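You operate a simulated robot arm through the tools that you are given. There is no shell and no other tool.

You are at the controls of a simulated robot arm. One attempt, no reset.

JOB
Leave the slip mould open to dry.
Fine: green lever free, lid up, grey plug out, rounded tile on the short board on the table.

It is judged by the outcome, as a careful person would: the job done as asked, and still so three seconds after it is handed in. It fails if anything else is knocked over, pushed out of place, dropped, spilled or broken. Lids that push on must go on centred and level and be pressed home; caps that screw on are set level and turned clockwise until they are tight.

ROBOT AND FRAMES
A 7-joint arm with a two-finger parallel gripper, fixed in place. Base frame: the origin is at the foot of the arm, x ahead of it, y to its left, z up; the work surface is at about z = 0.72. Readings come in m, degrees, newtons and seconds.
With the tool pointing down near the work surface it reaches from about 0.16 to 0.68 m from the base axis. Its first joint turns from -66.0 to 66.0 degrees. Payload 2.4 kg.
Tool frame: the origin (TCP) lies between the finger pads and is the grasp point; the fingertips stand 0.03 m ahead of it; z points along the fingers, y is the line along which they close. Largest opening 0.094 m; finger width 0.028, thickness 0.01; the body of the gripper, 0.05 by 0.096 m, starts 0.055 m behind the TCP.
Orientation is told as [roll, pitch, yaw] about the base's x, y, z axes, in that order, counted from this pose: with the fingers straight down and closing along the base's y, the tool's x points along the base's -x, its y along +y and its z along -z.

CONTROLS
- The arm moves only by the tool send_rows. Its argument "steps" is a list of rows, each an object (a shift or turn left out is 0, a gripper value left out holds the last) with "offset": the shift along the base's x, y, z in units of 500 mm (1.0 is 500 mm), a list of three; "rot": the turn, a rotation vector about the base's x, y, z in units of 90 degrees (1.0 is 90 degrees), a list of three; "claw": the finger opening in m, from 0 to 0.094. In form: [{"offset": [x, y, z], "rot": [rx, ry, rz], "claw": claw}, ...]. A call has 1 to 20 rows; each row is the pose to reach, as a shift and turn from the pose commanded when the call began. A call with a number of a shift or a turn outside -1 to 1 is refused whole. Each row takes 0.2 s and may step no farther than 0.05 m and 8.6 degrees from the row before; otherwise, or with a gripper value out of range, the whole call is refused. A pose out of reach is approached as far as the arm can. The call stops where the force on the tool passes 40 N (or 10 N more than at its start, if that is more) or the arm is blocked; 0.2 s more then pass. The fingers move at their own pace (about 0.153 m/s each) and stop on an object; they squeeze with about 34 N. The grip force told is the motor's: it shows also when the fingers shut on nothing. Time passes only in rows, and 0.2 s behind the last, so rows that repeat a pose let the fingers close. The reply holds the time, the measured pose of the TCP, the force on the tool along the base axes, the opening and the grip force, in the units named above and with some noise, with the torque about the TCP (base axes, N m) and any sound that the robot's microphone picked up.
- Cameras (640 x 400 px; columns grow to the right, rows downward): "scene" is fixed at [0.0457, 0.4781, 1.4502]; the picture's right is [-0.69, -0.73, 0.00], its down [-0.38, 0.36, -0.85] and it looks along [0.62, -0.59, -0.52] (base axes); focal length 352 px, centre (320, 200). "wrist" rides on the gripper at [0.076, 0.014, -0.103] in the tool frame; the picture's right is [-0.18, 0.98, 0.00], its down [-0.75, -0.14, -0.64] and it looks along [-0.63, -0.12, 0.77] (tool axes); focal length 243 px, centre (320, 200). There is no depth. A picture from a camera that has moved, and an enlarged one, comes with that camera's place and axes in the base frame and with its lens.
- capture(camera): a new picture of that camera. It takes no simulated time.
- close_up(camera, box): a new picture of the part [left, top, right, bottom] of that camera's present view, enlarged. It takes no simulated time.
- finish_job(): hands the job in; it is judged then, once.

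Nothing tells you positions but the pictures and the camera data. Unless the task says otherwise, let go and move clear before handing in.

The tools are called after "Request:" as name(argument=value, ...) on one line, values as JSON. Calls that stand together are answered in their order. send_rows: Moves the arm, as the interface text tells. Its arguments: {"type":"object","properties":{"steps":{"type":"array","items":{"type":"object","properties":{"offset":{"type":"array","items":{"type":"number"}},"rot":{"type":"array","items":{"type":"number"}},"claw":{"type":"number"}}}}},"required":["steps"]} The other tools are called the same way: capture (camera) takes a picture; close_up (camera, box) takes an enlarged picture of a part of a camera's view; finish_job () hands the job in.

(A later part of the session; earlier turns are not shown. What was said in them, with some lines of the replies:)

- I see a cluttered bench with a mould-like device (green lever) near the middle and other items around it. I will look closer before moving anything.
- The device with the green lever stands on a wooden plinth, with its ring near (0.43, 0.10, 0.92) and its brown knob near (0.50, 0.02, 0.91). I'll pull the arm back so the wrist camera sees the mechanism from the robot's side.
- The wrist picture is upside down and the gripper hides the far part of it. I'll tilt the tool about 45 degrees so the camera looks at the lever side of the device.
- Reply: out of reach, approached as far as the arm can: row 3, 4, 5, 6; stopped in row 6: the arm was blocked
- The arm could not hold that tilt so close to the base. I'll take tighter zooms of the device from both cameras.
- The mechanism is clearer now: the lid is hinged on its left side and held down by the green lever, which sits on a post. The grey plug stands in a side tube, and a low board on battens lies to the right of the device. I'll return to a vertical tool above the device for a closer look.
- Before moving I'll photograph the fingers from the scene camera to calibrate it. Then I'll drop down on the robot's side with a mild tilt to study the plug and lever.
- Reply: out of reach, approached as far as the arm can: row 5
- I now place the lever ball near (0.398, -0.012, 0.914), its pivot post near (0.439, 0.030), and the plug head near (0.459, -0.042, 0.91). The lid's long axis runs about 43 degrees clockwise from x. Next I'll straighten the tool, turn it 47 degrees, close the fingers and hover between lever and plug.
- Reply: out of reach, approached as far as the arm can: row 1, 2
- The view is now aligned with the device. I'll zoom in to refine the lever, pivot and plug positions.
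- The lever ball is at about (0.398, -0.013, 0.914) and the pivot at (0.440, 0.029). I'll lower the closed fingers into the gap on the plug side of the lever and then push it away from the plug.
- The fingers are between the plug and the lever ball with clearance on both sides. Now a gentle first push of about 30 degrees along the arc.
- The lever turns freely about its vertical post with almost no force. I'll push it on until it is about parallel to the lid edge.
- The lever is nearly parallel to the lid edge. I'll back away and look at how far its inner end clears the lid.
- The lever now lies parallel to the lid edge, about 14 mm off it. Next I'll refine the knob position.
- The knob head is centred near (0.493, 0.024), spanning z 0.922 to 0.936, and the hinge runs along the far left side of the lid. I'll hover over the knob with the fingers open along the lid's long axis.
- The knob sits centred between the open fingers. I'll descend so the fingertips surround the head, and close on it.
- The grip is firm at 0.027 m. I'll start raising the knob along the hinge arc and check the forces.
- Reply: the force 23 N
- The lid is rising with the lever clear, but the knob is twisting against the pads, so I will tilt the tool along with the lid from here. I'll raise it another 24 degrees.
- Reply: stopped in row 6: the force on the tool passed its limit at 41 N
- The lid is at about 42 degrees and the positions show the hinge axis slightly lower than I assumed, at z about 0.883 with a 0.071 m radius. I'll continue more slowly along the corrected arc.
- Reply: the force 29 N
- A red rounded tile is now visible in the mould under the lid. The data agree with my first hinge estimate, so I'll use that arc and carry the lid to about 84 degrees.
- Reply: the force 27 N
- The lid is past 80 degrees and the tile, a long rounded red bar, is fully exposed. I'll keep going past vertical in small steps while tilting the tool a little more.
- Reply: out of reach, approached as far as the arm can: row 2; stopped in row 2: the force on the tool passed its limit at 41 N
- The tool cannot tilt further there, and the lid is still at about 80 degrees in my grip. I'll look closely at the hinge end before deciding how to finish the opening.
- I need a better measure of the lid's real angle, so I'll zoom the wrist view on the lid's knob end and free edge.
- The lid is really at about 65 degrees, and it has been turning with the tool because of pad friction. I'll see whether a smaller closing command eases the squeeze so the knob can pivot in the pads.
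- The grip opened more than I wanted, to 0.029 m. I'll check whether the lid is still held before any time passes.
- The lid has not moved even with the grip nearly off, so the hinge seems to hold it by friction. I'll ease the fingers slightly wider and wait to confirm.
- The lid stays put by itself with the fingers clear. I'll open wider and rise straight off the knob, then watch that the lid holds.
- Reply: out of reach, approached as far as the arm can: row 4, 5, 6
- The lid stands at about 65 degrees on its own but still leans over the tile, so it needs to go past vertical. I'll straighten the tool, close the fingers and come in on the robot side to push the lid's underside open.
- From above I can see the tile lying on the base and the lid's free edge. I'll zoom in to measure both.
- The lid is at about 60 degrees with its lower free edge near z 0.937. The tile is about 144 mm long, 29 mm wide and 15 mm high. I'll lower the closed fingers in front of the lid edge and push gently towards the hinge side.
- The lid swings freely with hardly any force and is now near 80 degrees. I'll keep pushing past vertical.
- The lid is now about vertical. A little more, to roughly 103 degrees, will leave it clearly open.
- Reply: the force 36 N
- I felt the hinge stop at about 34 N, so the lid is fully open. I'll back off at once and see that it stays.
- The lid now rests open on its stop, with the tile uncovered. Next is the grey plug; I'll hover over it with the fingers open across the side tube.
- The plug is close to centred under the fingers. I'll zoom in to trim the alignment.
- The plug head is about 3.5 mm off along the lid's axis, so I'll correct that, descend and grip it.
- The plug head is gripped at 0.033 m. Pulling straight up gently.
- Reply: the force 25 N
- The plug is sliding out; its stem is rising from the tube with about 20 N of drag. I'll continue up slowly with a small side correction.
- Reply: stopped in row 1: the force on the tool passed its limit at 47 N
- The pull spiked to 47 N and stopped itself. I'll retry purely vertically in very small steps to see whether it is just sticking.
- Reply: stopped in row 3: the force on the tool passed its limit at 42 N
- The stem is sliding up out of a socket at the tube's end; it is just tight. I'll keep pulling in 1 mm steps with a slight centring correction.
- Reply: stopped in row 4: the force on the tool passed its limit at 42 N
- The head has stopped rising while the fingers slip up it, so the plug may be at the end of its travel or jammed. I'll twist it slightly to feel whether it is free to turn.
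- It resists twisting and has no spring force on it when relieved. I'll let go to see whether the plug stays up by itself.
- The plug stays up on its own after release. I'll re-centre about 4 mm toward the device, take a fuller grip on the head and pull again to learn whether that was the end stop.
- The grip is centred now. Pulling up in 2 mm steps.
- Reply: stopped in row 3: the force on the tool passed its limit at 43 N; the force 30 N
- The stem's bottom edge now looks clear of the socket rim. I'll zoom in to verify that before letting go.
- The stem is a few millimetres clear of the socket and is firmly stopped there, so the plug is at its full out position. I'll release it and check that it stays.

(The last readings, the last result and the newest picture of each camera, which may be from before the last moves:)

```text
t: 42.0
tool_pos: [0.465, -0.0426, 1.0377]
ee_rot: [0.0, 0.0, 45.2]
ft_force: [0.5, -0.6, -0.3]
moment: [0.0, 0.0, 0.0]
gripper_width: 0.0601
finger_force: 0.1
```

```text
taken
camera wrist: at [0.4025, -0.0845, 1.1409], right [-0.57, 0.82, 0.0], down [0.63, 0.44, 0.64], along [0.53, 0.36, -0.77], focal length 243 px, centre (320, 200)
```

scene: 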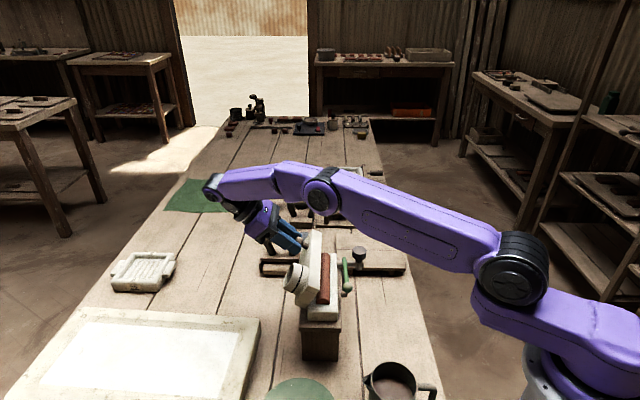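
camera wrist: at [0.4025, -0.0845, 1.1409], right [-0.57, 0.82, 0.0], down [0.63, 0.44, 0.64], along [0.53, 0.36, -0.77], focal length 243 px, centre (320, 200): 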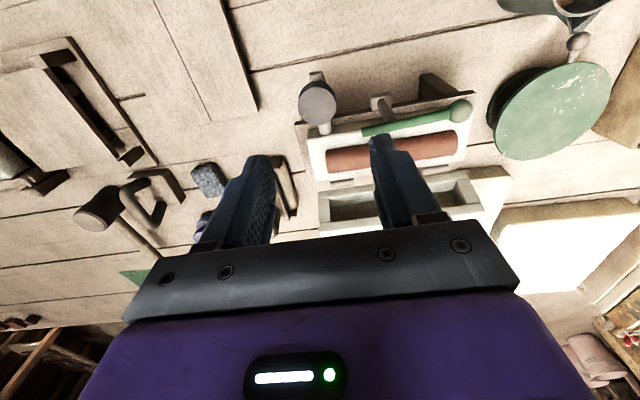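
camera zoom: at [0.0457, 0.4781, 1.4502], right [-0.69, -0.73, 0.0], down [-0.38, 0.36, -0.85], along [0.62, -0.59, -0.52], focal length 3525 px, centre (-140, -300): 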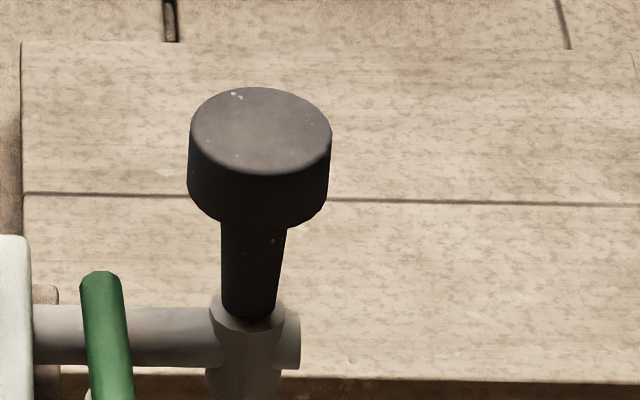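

The plug stays out on its own. Now the tile: I'll move over its centre near (0.472, 0.061) while turning the gripper so the fingers close across its width.

Request:
send_rows(steps=[{"offset": [0.0, 0.02, 0.01], "rot": [0, 0, -0.09], "claw": 0.05}, {"offset": [0.0, 0.04, 0.01], "rot": [0, 0, -0.18], "claw": 0.05}, {"offset": [0.003, 0.06, 0.01], "rot": [0, 0, -0.27], "claw": 0.05}, {"offset": [0.004, 0.08, 0.01], "rot": [0, 0, -0.36], "claw": 0.05}, {"offset": [0.006, 0.1, 0.01], "rot": [0, 0, -0.45], "claw": 0.05}, {"offset": [0.008, 0.12, 0.01], "rot": [0, 0, -0.54], "claw": 0.05}, {"offset": [0.009, 0.14, 0.01], "rot": [0, 0, -0.63], "claw": 0.05}, {"offset": [0.01, 0.16, 0.01], "rot": [0, 0, -0.72], "claw": 0.05}, {"offset": [0.011, 0.18, 0.01], "rot": [0, 0, -0.81], "claw": 0.05}, {"offset": [0.012, 0.2, 0.01], "rot": [0, 0, -0.9], "claw": 0.05}, {"offset": [0.0132, 0.2078, 0.01], "rot": [0, 0, -0.99], "claw": 0.05}])

Request:
capture(camera="wrist")

Request:
close_up(camera="scene", box=[260, 220, 404, 310])

```text
t: 44.4
tool_pos: [0.4698, 0.0594, 1.0456]
ee_rot: [-0.1, 0.0, -44.1]
ft_force: [0.3, -0.3, -0.6]
moment: [0.04, 0.01, -0.03]
gripper_width: 0.05
finger_force: 0.1
```

```text
taken
camera wrist: at [0.4266, 0.1229, 1.1482], right [0.82, 0.58, 0.0], down [0.44, -0.63, 0.64], along [0.37, -0.52, -0.77], focal length 243 px, centre (320, 200)
```

wrist: 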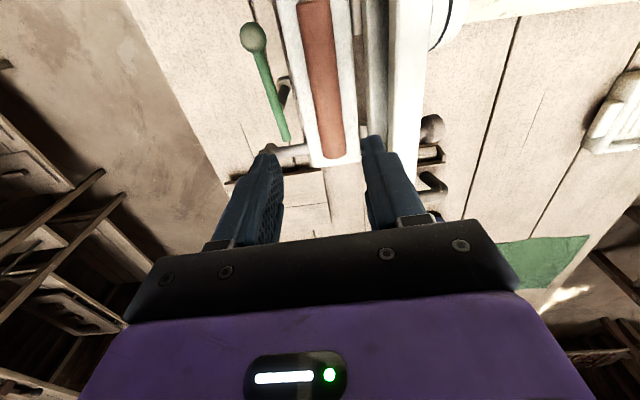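

```text
4.44 times, centred on (332, 265) of scene
camera zoom: at [0.0457, 0.4781, 1.4502], right [-0.69, -0.73, 0.0], down [-0.38, 0.36, -0.85], along [0.62, -0.59, -0.52], focal length 1566 px, centre (267, -89)
```

zoom: 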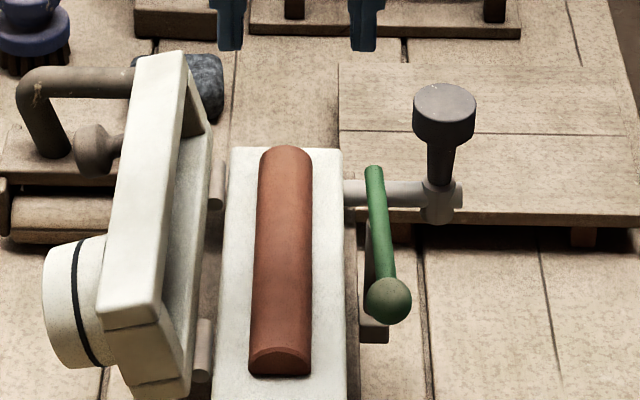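

The tile lines up between the fingers. I'll zoom to measure its centreline, angle and ends.

Request:
close_up(camera="wrist", box=[230, 0, 422, 120])

Request:
close_up(camera="wrist", box=[230, 70, 422, 190])

Request:
close_up(camera="scene", box=[296, 284, 344, 314])

```text
3.33 times, centred on (326, 60) of wrist
camera zoom: at [0.4266, 0.1229, 1.1482], right [0.82, 0.58, 0.0], down [0.44, -0.63, 0.64], along [0.37, -0.52, -0.77], focal length 809 px, centre (300, 667)
```

zoom: 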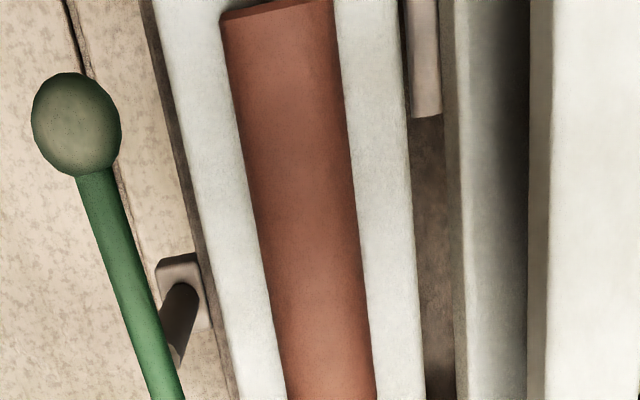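

```text
3.33 times, centred on (326, 130) of wrist
camera zoom: at [0.4266, 0.1229, 1.1482], right [0.82, 0.58, 0.0], down [0.44, -0.63, 0.64], along [0.37, -0.52, -0.77], focal length 809 px, centre (300, 433)
```

zoom: 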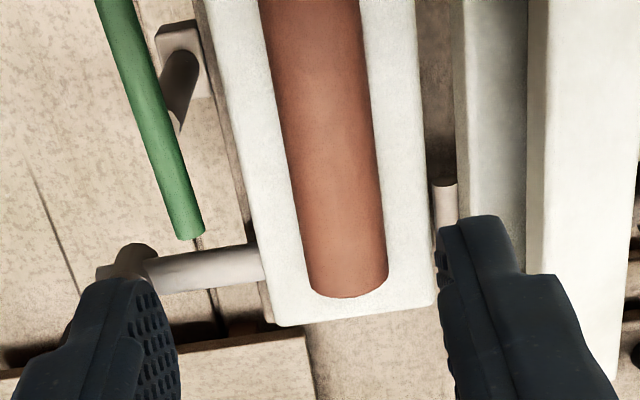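

```text
13.33 times, centred on (320, 299) of scene
camera zoom: at [0.0457, 0.4781, 1.4502], right [-0.69, -0.73, 0.0], down [-0.38, 0.36, -0.85], along [0.62, -0.59, -0.52], focal length 4700 px, centre (320, -1120)
```

zoom: 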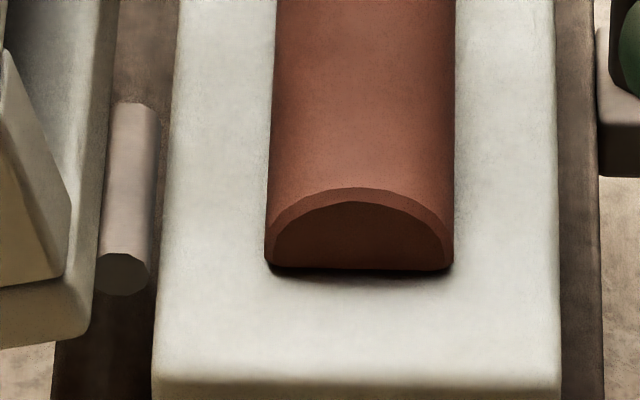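

The tile's centre is at about (0.476, 0.063), running parallel to the base. I'll shift 7 mm and lower in stages.

Request:
send_rows(steps=[{"offset": [0.0124, 0.007, 0.0], "rot": [0, 0, -0.009]}, {"offset": [0.0124, 0.007, -0.08], "rot": [0, 0, -0.009]}, {"offset": [0.0124, 0.007, -0.16], "rot": [0, 0, -0.009]}, {"offset": [0.0124, 0.007, -0.22], "rot": [0, 0, -0.009]}, {"offset": [0.0124, 0.007, -0.241], "rot": [0, 0, -0.009]}])

Request:
close_up(camera="scene", box=[280, 230, 376, 290])

Request:
capture(camera="wrist")

```text
t: 45.6
tool_pos: [0.4754, 0.0642, 0.923]
ee_rot: [-0.2, 0.1, -44.8]
ft_force: [-0.3, 0.5, -1.6]
moment: [0.0, -0.01, -0.04]
gripper_width: 0.05
finger_force: 0.0
```

```text
6.67 times, centred on (328, 260) of scene
camera zoom: at [0.0457, 0.4781, 1.4502], right [-0.69, -0.73, 0.0], down [-0.38, 0.36, -0.85], along [0.62, -0.59, -0.52], focal length 2350 px, centre (267, -200)
```

zoom: 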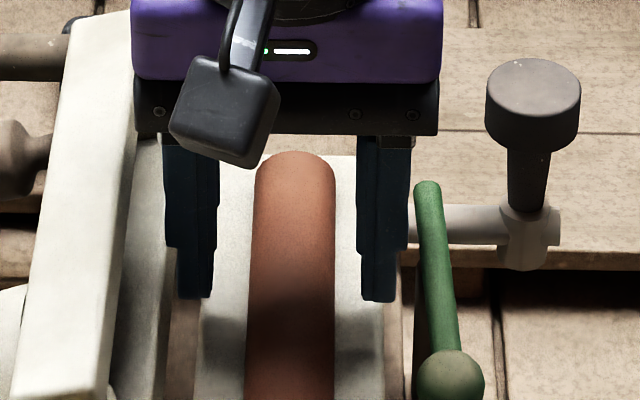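

```text
taken
camera wrist: at [0.4333, 0.1277, 1.0266], right [0.82, 0.57, 0.0], down [0.44, -0.63, 0.64], along [0.36, -0.53, -0.77], focal length 243 px, centre (320, 200)
```

wrist: 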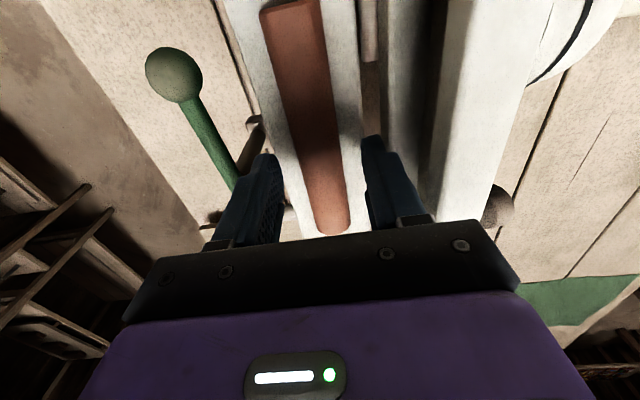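

The fingers straddle the tile evenly. I'll lower a few more millimetres carefully.

Request:
send_rows(steps=[{"offset": [0, 0, -0.004]}, {"offset": [0, 0, -0.008]}, {"offset": [0, 0, -0.01]}])

Request:
close_up(camera="scene", box=[296, 255, 360, 295])

```text
t: 46.4
tool_pos: [0.4773, 0.0622, 0.9181]
ee_rot: [0.0, 0.2, -44.7]
ft_force: [-0.4, -0.1, -0.6]
moment: [-0.01, -0.03, 0.01]
gripper_width: 0.05
finger_force: 0.0
```

```text
10.00 times, centred on (328, 275) of scene
camera zoom: at [0.0457, 0.4781, 1.4502], right [-0.69, -0.73, 0.0], down [-0.38, 0.36, -0.85], along [0.62, -0.59, -0.52], focal length 3525 px, centre (240, -550)
```

zoom: 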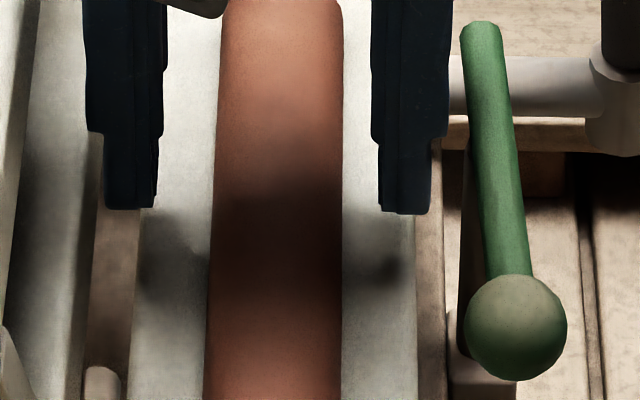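

The finger shadows suggest the tips are still about 15 mm above the base, so the base top is lower than I assumed. I'll keep lowering gradually.

Request:
send_rows(steps=[{"offset": [0, 0, -0.005]}, {"offset": [0, 0, -0.01]}, {"offset": [0, 0, -0.015]}])

Request:
close_up(camera="scene", box=[296, 255, 360, 295])

```text
t: 47.2
tool_pos: [0.478, 0.0637, 0.9116]
ee_rot: [-0.2, 0.1, -44.8]
ft_force: [-0.2, -0.1, -0.3]
moment: [0.02, -0.01, -0.02]
gripper_width: 0.0501
finger_force: 0.0
```

```text
10.00 times, centred on (328, 275) of scene
camera zoom: at [0.0457, 0.4781, 1.4502], right [-0.69, -0.73, 0.0], down [-0.38, 0.36, -0.85], along [0.62, -0.59, -0.52], focal length 3525 px, centre (240, -550)
```

zoom: 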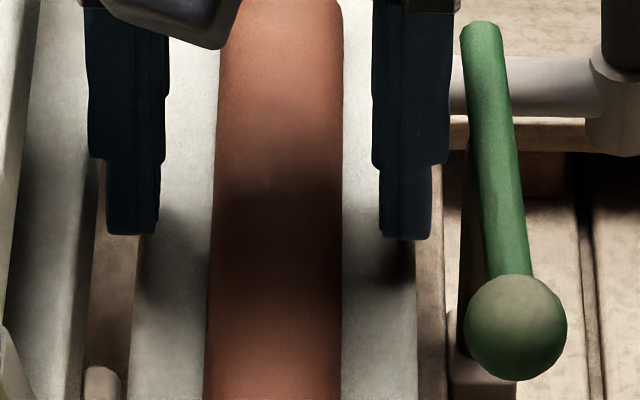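

About 9 mm remain. Lowering another 5 mm.

Request:
send_rows(steps=[{"offset": [0, 0, -0.004]}, {"offset": [0, 0, -0.008]}, {"offset": [0, 0, -0.011]}])

Request:
close_up(camera="scene", box=[296, 255, 360, 295])

```text
t: 48.0
tool_pos: [0.4762, 0.0632, 0.9055]
ee_rot: [-0.2, 0.1, -44.9]
ft_force: [0.4, -1.0, 0.4]
moment: [0.03, -0.02, 0.0]
gripper_width: 0.05
finger_force: 0.1
```

```text
10.00 times, centred on (328, 275) of scene
camera zoom: at [0.0457, 0.4781, 1.4502], right [-0.69, -0.73, 0.0], down [-0.38, 0.36, -0.85], along [0.62, -0.59, -0.52], focal length 3525 px, centre (240, -550)
```

zoom: 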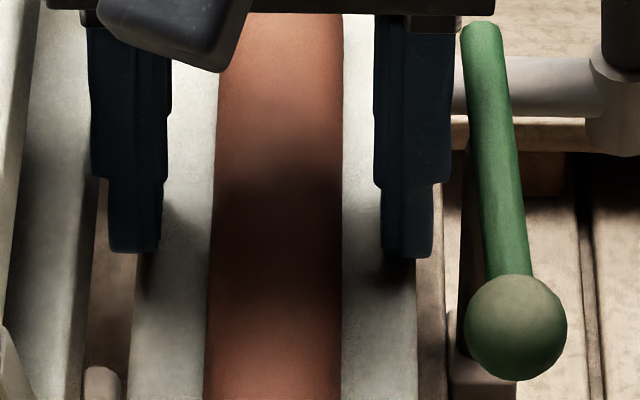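

About 5 mm remain. I'll go down 2.5 mm more and close on the tile.

Request:
send_rows(steps=[{"offset": [0, 0, -0.003]}, {"offset": [0, 0, -0.005]}, {"offset": [0, 0, -0.005], "claw": 0.04}, {"offset": [0, 0, -0.005], "claw": 0.03}, {"offset": [0, 0, -0.005], "claw": 0.02}, {"offset": [0, 0, -0.005], "claw": 0.02}])

Request:
close_up(camera="scene", box=[296, 255, 360, 295])

```text
t: 48.6
tool_pos: [0.4769, 0.0624, 0.9051]
ee_rot: [0.0, -0.1, -44.7]
ft_force: [0.2, 0.0, 5.4]
moment: [-0.03, 0.12, 0.09]
gripper_width: 0.0399
finger_force: 0.0
stopped in row 3: the force on the tool passed its limit at 45 N (the readings are from after the stop); the commanded pose is now the measured one
```

```text
10.00 times, centred on (328, 275) of scene
camera zoom: at [0.0456, 0.4781, 1.4502], right [-0.69, -0.73, 0.0], down [-0.38, 0.36, -0.85], along [0.62, -0.59, -0.52], focal length 3525 px, centre (240, -550)
```

zoom: 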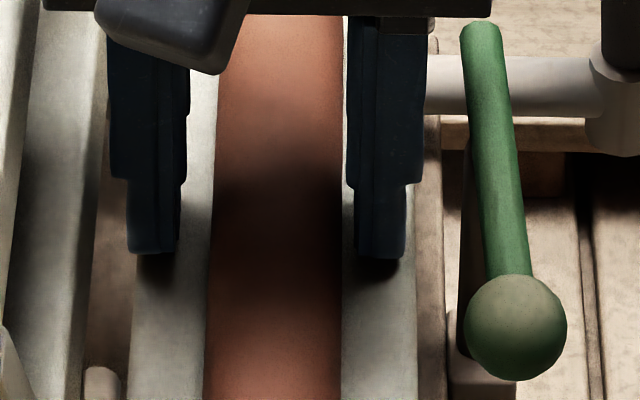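

The tips touched the base at z about 0.875 and the move stopped itself. I'll rise 1.5 mm and then close on the tile.

Request:
send_rows(steps=[{"offset": [0, 0, 0.003], "claw": 0.04}, {"offset": [0, 0, 0.003], "claw": 0.032}, {"offset": [0, 0, 0.003], "claw": 0.02}, {"offset": [0, 0, 0.003], "claw": 0.02}, {"offset": [0, 0, 0.003], "claw": 0.02}])

Request:
close_up(camera="scene", box=[296, 255, 360, 295])

Request:
capture(camera="wrist")

```text
t: 49.8
tool_pos: [0.4773, 0.0627, 0.9071]
ee_rot: [0.1, 0.0, -44.8]
ft_force: [-0.5, 0.5, -0.1]
moment: [-0.02, 0.0, 0.0]
gripper_width: 0.0292
finger_force: 34.0
```

```text
10.00 times, centred on (328, 275) of scene
camera zoom: at [0.0457, 0.4781, 1.4502], right [-0.69, -0.73, 0.0], down [-0.38, 0.36, -0.85], along [0.62, -0.59, -0.52], focal length 3525 px, centre (240, -550)
```

zoom: 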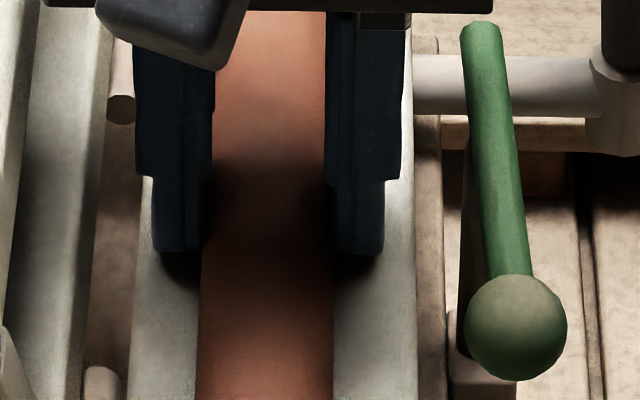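

```text
taken
camera wrist: at [0.4341, 0.1271, 1.0096], right [0.82, 0.57, 0.0], down [0.44, -0.63, 0.64], along [0.36, -0.53, -0.77], focal length 243 px, centre (320, 200)
```

wrist: 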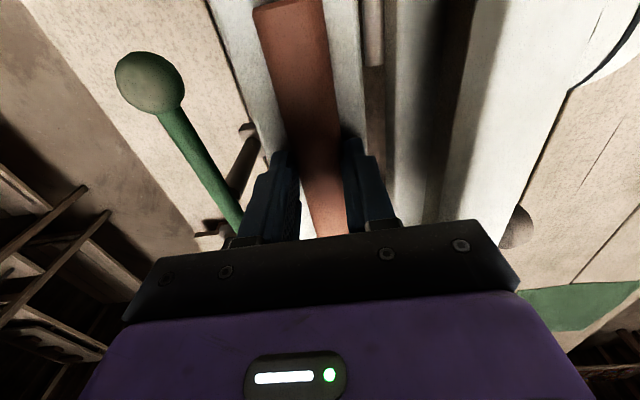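

The tile is gripped at 0.029 m. Lifting slowly, straight up.

Request:
send_rows(steps=[{"offset": [0, 0, 0.006]}, {"offset": [0, 0, 0.014]}, {"offset": [0, 0, 0.03]}, {"offset": [0, 0, 0.06]}, {"offset": [0, 0, 0.1]}])

Request:
close_up(camera="scene", box=[260, 205, 404, 295])

Request:
capture(camera="wrist")

```text
t: 51.0
tool_pos: [0.4777, 0.0632, 0.9564]
ee_rot: [0.1, 0.0, -44.8]
ft_force: [0.0, -0.7, -1.3]
moment: [-0.03, 0.0, 0.01]
gripper_width: 0.0294
finger_force: 33.7
```

```text
4.44 times, centred on (332, 250) of scene
camera zoom: at [0.0457, 0.4781, 1.4502], right [-0.69, -0.73, 0.0], down [-0.38, 0.36, -0.85], along [0.62, -0.59, -0.52], focal length 1566 px, centre (267, -22)
```

zoom: 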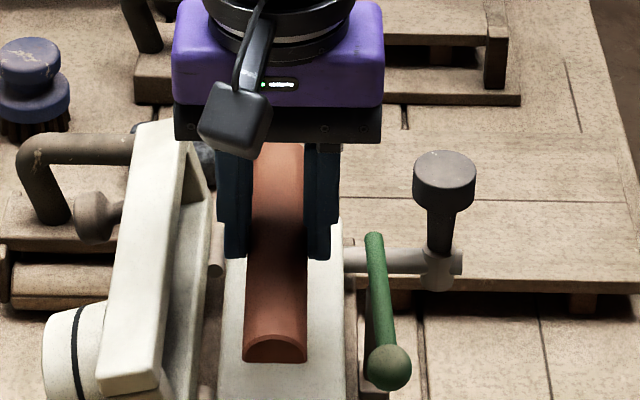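

```text
taken
camera wrist: at [0.4351, 0.1275, 1.0594], right [0.82, 0.57, 0.0], down [0.44, -0.63, 0.64], along [0.36, -0.53, -0.77], focal length 243 px, centre (320, 200)
```

wrist: 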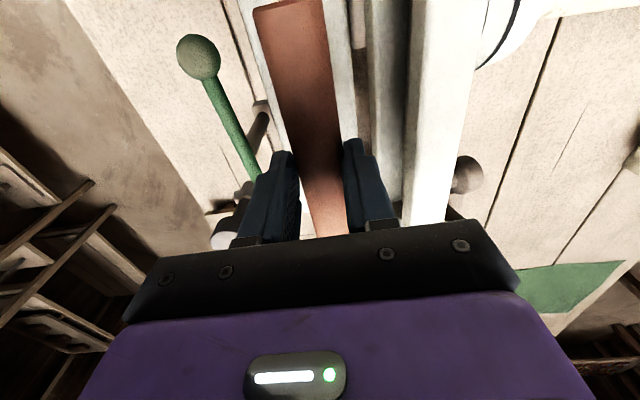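

The tile is lifted cleanly and level. I'll raise it well clear, then carry it over to the board while turning it to lie along the board's longer side.

Request:
send_rows(steps=[{"offset": [0, 0, 0.06]}, {"offset": [0, 0, 0.12]}, {"offset": [0, 0, 0.167]}, {"offset": [0.0155, -0.05, 0.167], "rot": [0, 0, 0.09]}, {"offset": [0.031, -0.1, 0.167], "rot": [0, 0, 0.18]}, {"offset": [0.0465, -0.15, 0.167], "rot": [0, 0, 0.27]}, {"offset": [0.062, -0.2, 0.167], "rot": [0, 0, 0.36]}, {"offset": [0.0775, -0.25, 0.167], "rot": [0, 0, 0.45]}, {"offset": [0.093, -0.3, 0.167], "rot": [0, 0, 0.54]}, {"offset": [0.1085, -0.35, 0.167], "rot": [0, 0, 0.63]}, {"offset": [0.124, -0.4, 0.167], "rot": [0, 0, 0.72]}, {"offset": [0.1395, -0.45, 0.167], "rot": [0, 0, 0.81]}, {"offset": [0.155, -0.5, 0.167], "rot": [0, 0, 0.9]}, {"offset": [0.1706, -0.5554, 0.167], "rot": [0, 0, 0.99]}])

Request:
capture(camera="wrist")

Request:
capture(camera="scene")

```text
t: 54.0
tool_pos: [0.5631, -0.2145, 1.0394]
ee_rot: [-0.1, 0.1, 44.5]
ft_force: [0.2, -0.2, -1.3]
moment: [0.01, -0.01, 0.01]
gripper_width: 0.0292
finger_force: 33.9
```

```text
taken
camera wrist: at [0.5001, -0.2586, 1.1429], right [-0.56, 0.83, 0.0], down [0.64, 0.43, 0.64], along [0.53, 0.36, -0.77], focal length 243 px, centre (320, 200)
```

wrist: 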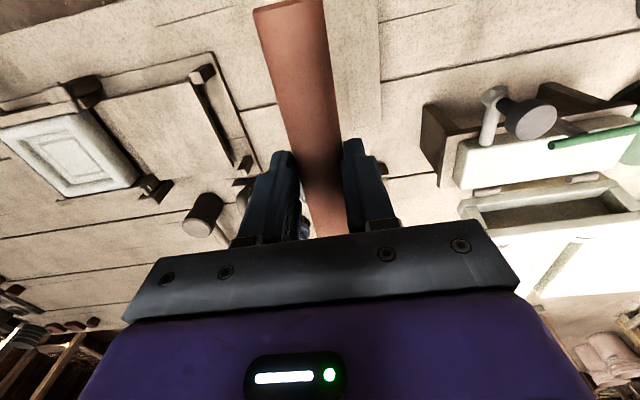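

```text
taken
```

scene: 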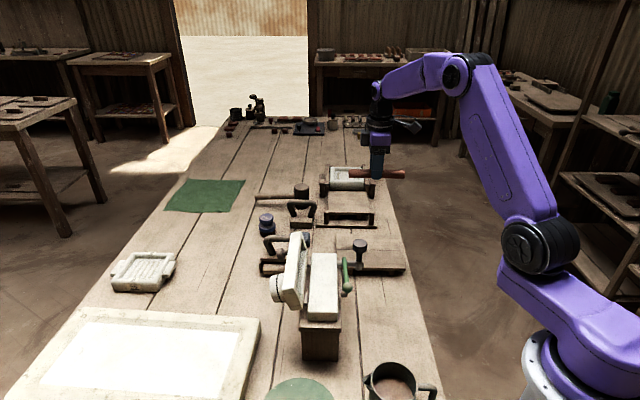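

The tile is held over the board area. I'll zoom in to check the board's edges relative to the tile before lowering.

Request:
close_up(camera="wrist", box=[180, 0, 420, 150])

Request:
close_up(camera="scene", box=[310, 150, 438, 290])

```text
2.67 times, centred on (300, 75) of wrist
camera zoom: at [0.5001, -0.2586, 1.1429], right [-0.56, 0.83, 0.0], down [0.64, 0.43, 0.64], along [0.53, 0.36, -0.77], focal length 647 px, centre (373, 533)
```

zoom: 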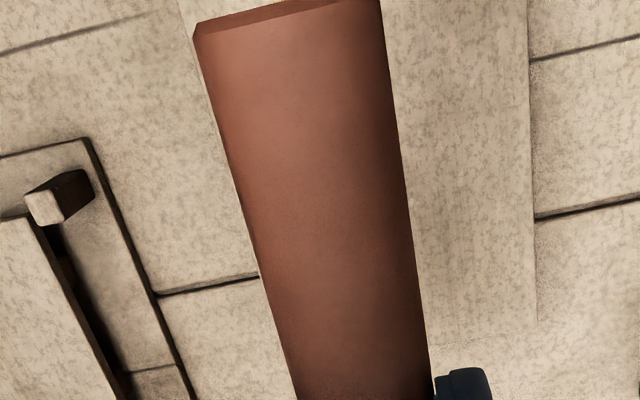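

```text
2.86 times, centred on (374, 220) of scene
camera zoom: at [0.0457, 0.4781, 1.4502], right [-0.69, -0.73, 0.0], down [-0.38, 0.36, -0.85], along [0.62, -0.59, -0.52], focal length 1007 px, centre (166, 143)
```

zoom: 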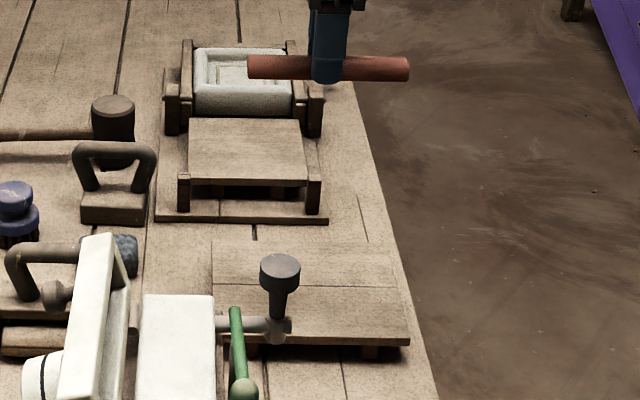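

The board's corners match my estimate: it spans about 0.19 by 0.16 m, centred near (0.563, -0.215), with its top near z 0.745. The tile is above its middle, so I'll lower it to about 1 cm above the board.

Request:
send_rows(steps=[{"offset": [0, 0, -0.08]}, {"offset": [0, 0, -0.16]}, {"offset": [0, 0, -0.24]}, {"offset": [0, 0, -0.32]}, {"offset": [0, 0, -0.4]}, {"offset": [0, 0, -0.46]}, {"offset": [0, 0, -0.494]}])

Request:
close_up(camera="scene", box=[320, 210, 432, 280])

Request:
capture(camera="wrist")

```text
t: 55.6
tool_pos: [0.5625, -0.2153, 0.7934]
ee_rot: [-0.2, 0.0, 44.3]
ft_force: [-0.7, 0.2, -1.7]
moment: [0.04, -0.01, 0.01]
gripper_width: 0.0294
finger_force: 33.7
```

```text
5.71 times, centred on (376, 245) of scene
camera zoom: at [0.0457, 0.4781, 1.4502], right [-0.69, -0.73, 0.0], down [-0.38, 0.36, -0.85], along [0.62, -0.59, -0.52], focal length 2014 px, centre (0, -57)
```

zoom: 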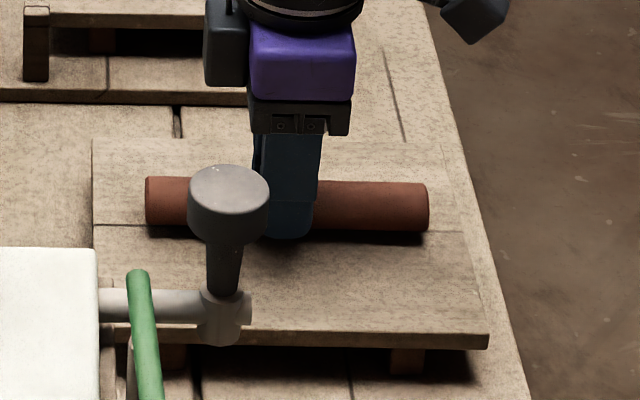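

```text
taken
camera wrist: at [0.4993, -0.2586, 0.897], right [-0.56, 0.83, 0.0], down [0.64, 0.43, 0.64], along [0.53, 0.36, -0.77], focal length 243 px, centre (320, 200)
```

wrist: 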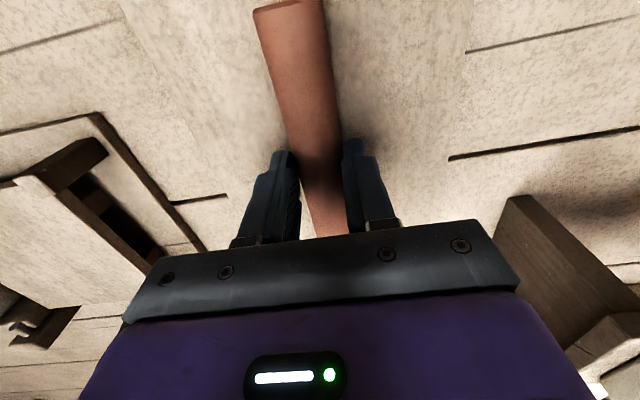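

The tile is about 1.5 cm over the middle of the board. I'll lower it a few millimetres at a time, watching the force.

Request:
send_rows(steps=[{"offset": [0, 0, -0.006]}, {"offset": [0, 0, -0.012]}, {"offset": [0, 0, -0.018]}])

Request:
close_up(camera="scene", box=[336, 230, 400, 270])

```text
t: 56.4
tool_pos: [0.5615, -0.2154, 0.7843]
ee_rot: [-0.1, 0.0, 44.3]
ft_force: [-6.0, 3.8, 23.0]
moment: [-0.14, 0.49, 0.01]
gripper_width: 0.0291
finger_force: 33.7
```

```text
10.00 times, centred on (368, 250) of scene
camera zoom: at [0.0451, 0.4783, 1.4501], right [-0.69, -0.73, 0.0], down [-0.38, 0.36, -0.85], along [0.62, -0.59, -0.52], focal length 3525 px, centre (-160, -300)
```

zoom: 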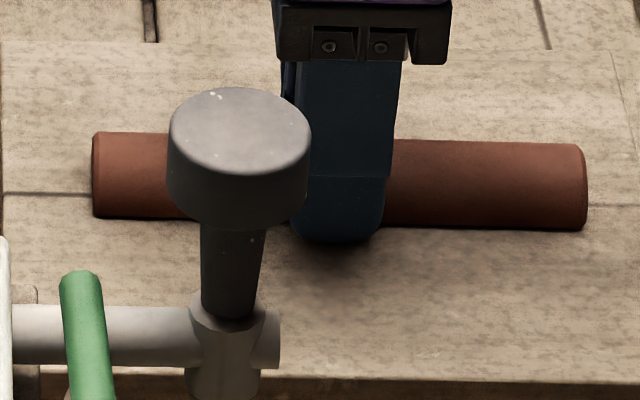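

The tile is touching the board with 23 N. I'll ease up about 1 mm to take off the pressure and then open the fingers gently.

Request:
send_rows(steps=[{"offset": [0, 0, 0.002]}, {"offset": [0, 0, 0.002]}])

```text
t: 57.0
tool_pos: [0.5621, -0.215, 0.7857]
ee_rot: [-0.3, -0.1, 44.3]
ft_force: [0.0, 0.9, 15.8]
moment: [-0.17, 0.23, 0.01]
gripper_width: 0.0291
finger_force: 33.6
```

Still 16 N of contact. One more millimetre up.

Request:
send_rows(steps=[{"offset": [0, 0, 0.0015]}, {"offset": [0, 0, 0.0015]}])

Request:
close_up(camera="scene", box=[336, 230, 400, 270])

```text
t: 57.6
tool_pos: [0.5609, -0.2155, 0.7853]
ee_rot: [0.0, 0.0, 44.3]
ft_force: [3.2, -1.3, 5.0]
moment: [0.22, -0.45, -0.17]
gripper_width: 0.0293
finger_force: 33.6
```

```text
10.00 times, centred on (368, 250) of scene
camera zoom: at [0.0456, 0.4781, 1.4502], right [-0.69, -0.73, 0.0], down [-0.38, 0.36, -0.85], along [0.62, -0.59, -0.52], focal length 3525 px, centre (-160, -300)
```

zoom: 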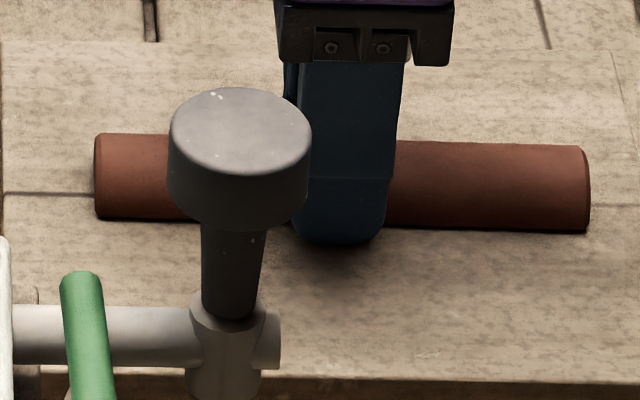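

Only 5 N remain and the tile sits on the board. I'll open the fingers and then rise straight up.

Request:
send_rows(steps=[{"offset": [0, 0, 0], "claw": 0.034}, {"offset": [0, 0, 0], "claw": 0.042}, {"offset": [0, 0, 0], "claw": 0.05}, {"offset": [0, 0, 0], "claw": 0.05}])

Request:
close_up(camera="scene", box=[336, 230, 400, 270])

Request:
capture(camera="wrist")

```text
t: 58.6
tool_pos: [0.5603, -0.2136, 0.7842]
ee_rot: [-0.1, 0.0, 44.3]
ft_force: [-0.3, 0.7, 0.1]
moment: [0.01, 0.01, -0.02]
gripper_width: 0.0499
finger_force: 0.1
```

```text
10.00 times, centred on (368, 250) of scene
camera zoom: at [0.0457, 0.4781, 1.4502], right [-0.69, -0.73, 0.0], down [-0.38, 0.36, -0.85], along [0.62, -0.59, -0.52], focal length 3525 px, centre (-160, -300)
```

zoom: 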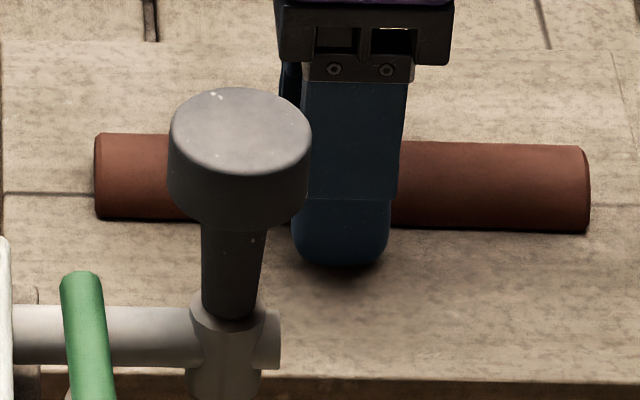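

```text
taken
camera wrist: at [0.498, -0.2578, 0.8886], right [-0.56, 0.83, 0.0], down [0.64, 0.43, 0.64], along [0.53, 0.36, -0.77], focal length 243 px, centre (320, 200)
```

wrist: 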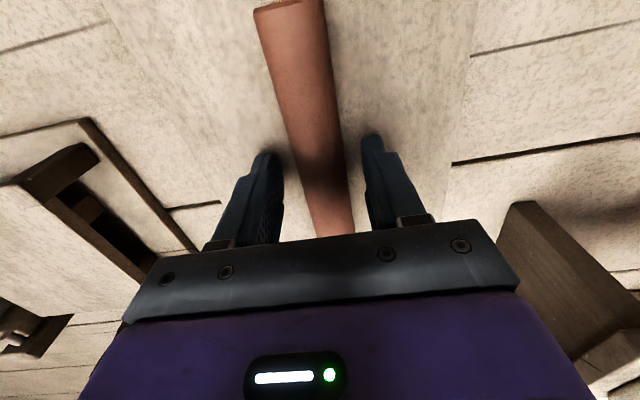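

The tile rests on the board and the fingers are clear of it on both sides. I'll rise straight up and then take a full look at everything.

Request:
send_rows(steps=[{"offset": [0, 0, 0.04]}, {"offset": [0, 0, 0.1]}, {"offset": [0, 0, 0.18]}, {"offset": [0, 0, 0.26]}, {"offset": [0, 0, 0.34]}, {"offset": [0, 0, 0.42]}, {"offset": [0, 0, 0.5]}, {"offset": [0, 0, 0.58]}, {"offset": [0, 0, 0.66]}])

Request:
capture(camera="scene")

Request:
close_up(camera="scene", box=[300, 200, 444, 290])

Request:
close_up(camera="scene", box=[256, 225, 384, 305])

Request:
capture(camera="wrist")

```text
t: 60.6
tool_pos: [0.5606, -0.2188, 1.1165]
ee_rot: [0.0, 0.0, 44.3]
ft_force: [-0.1, -0.1, -0.1]
moment: [0.02, 0.01, 0.0]
gripper_width: 0.05
finger_force: 0.1
```

```text
taken
```

scene: 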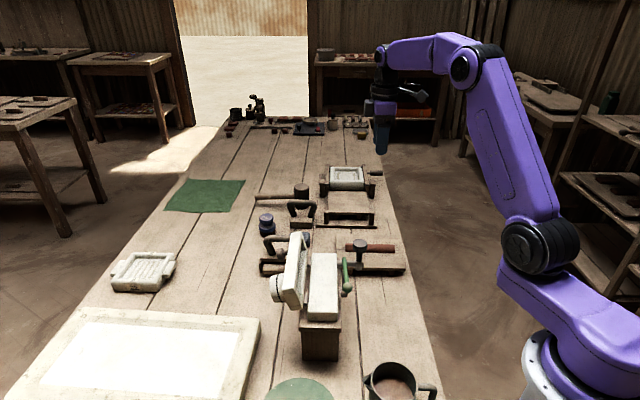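

```text
4.44 times, centred on (372, 245) of scene
camera zoom: at [0.0456, 0.4781, 1.4502], right [-0.69, -0.73, 0.0], down [-0.38, 0.36, -0.85], along [0.62, -0.59, -0.52], focal length 1566 px, centre (89, 0)
```

zoom: 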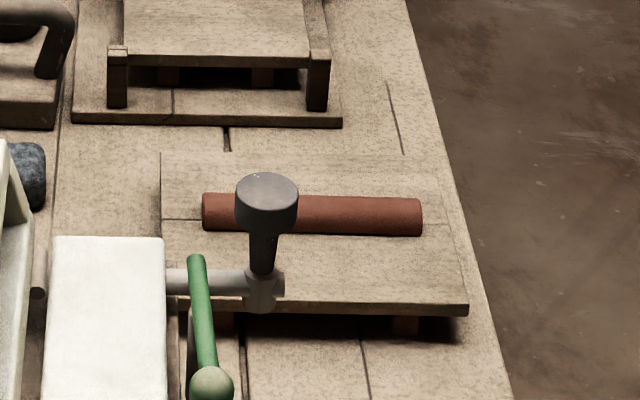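

```text
5.00 times, centred on (320, 265) of scene
camera zoom: at [0.0456, 0.4781, 1.4502], right [-0.69, -0.73, 0.0], down [-0.38, 0.36, -0.85], along [0.62, -0.59, -0.52], focal length 1762 px, centre (320, -125)
```

zoom: 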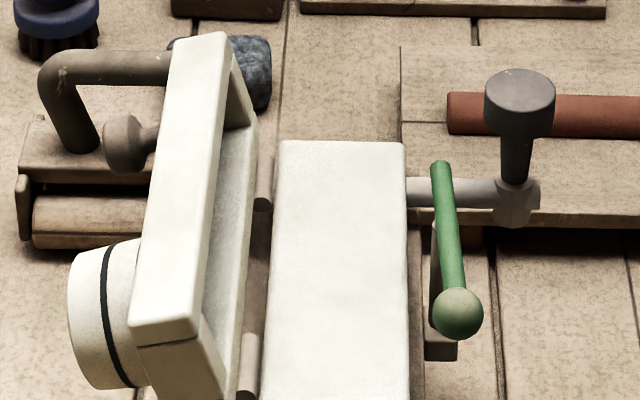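

```text
taken
camera wrist: at [0.4958, -0.2607, 1.2197], right [-0.56, 0.83, 0.0], down [0.64, 0.43, 0.64], along [0.53, 0.36, -0.77], focal length 243 px, centre (320, 200)
```

wrist: 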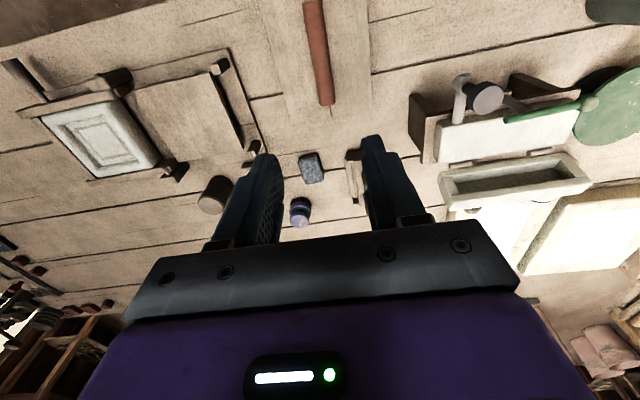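

Everything looks right: lid open, lever clear, plug up, tile on the board. I'll verify the details once more, particularly the plug height and the tile's margins on the board.

Request:
close_up(camera="scene", box=[334, 230, 398, 270])

Request:
close_up(camera="wrist", box=[240, 0, 432, 120])

Request:
close_up(camera="wrist", box=[400, 50, 640, 200])

```text
10.00 times, centred on (366, 250) of scene
camera zoom: at [0.0456, 0.4781, 1.4502], right [-0.69, -0.73, 0.0], down [-0.38, 0.36, -0.85], along [0.62, -0.59, -0.52], focal length 3525 px, centre (-140, -300)
```

zoom: 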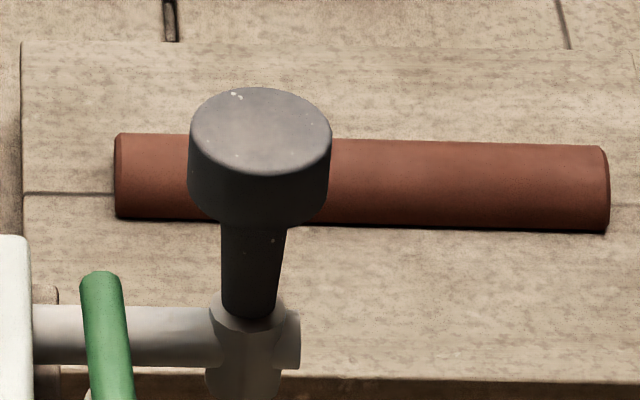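

```text
3.33 times, centred on (336, 60) of wrist
camera zoom: at [0.4958, -0.2607, 1.2197], right [-0.56, 0.83, 0.0], down [0.64, 0.43, 0.64], along [0.53, 0.36, -0.77], focal length 809 px, centre (267, 667)
```

zoom: 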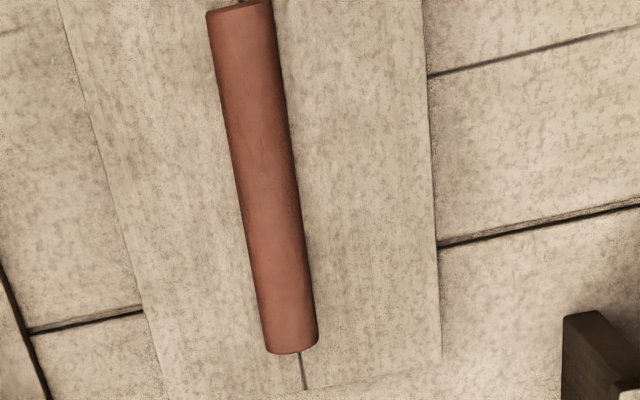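

```text
2.67 times, centred on (520, 125) of wrist
camera zoom: at [0.4958, -0.2607, 1.2197], right [-0.56, 0.83, 0.0], down [0.64, 0.43, 0.64], along [0.53, 0.36, -0.77], focal length 647 px, centre (-213, 400)
```

zoom: 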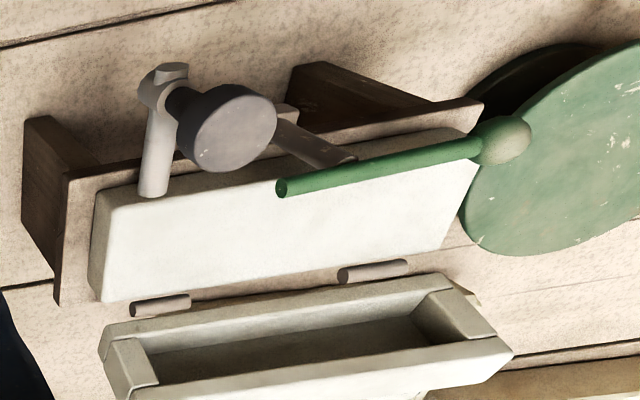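

The tile lies centred on the board, the lid rests open on its stop, the lever is clear of the lid, and the plug stands out of its socket. The gripper is empty and well clear, so I'm handing the job in.

Request:
finish_job()

```text
The job is handed in.
```

I've handed the job in with the slip mould left open to dry. I haven't seen the judge's result. The last pictures before hand-in showed:

- **Green lever:** it is swung parallel to the lid edge, about 14 mm clear of it.
- **Lid:** it is open past vertical, resting on its hinge stop, and stayed there after I let go.
- **Grey plug:** it is pulled up until its stem cleared the socket by about 2 mm, then it stopped hard at over 40 N. It stays up by itself but did not come away from the tube. I took that as fully out.
- **Rounded tile:** it lies flat near the middle of the low two-plank board beside the mould, which is the only loose board I saw on the table.

Several moves stopped themselves at 41–47 N, including pulls on the lid knob and the plug and one fingertip touch on the mould base. I saw no damage, and nothing else on the table appeared to have moved. The gripper was empty and well clear at the end.
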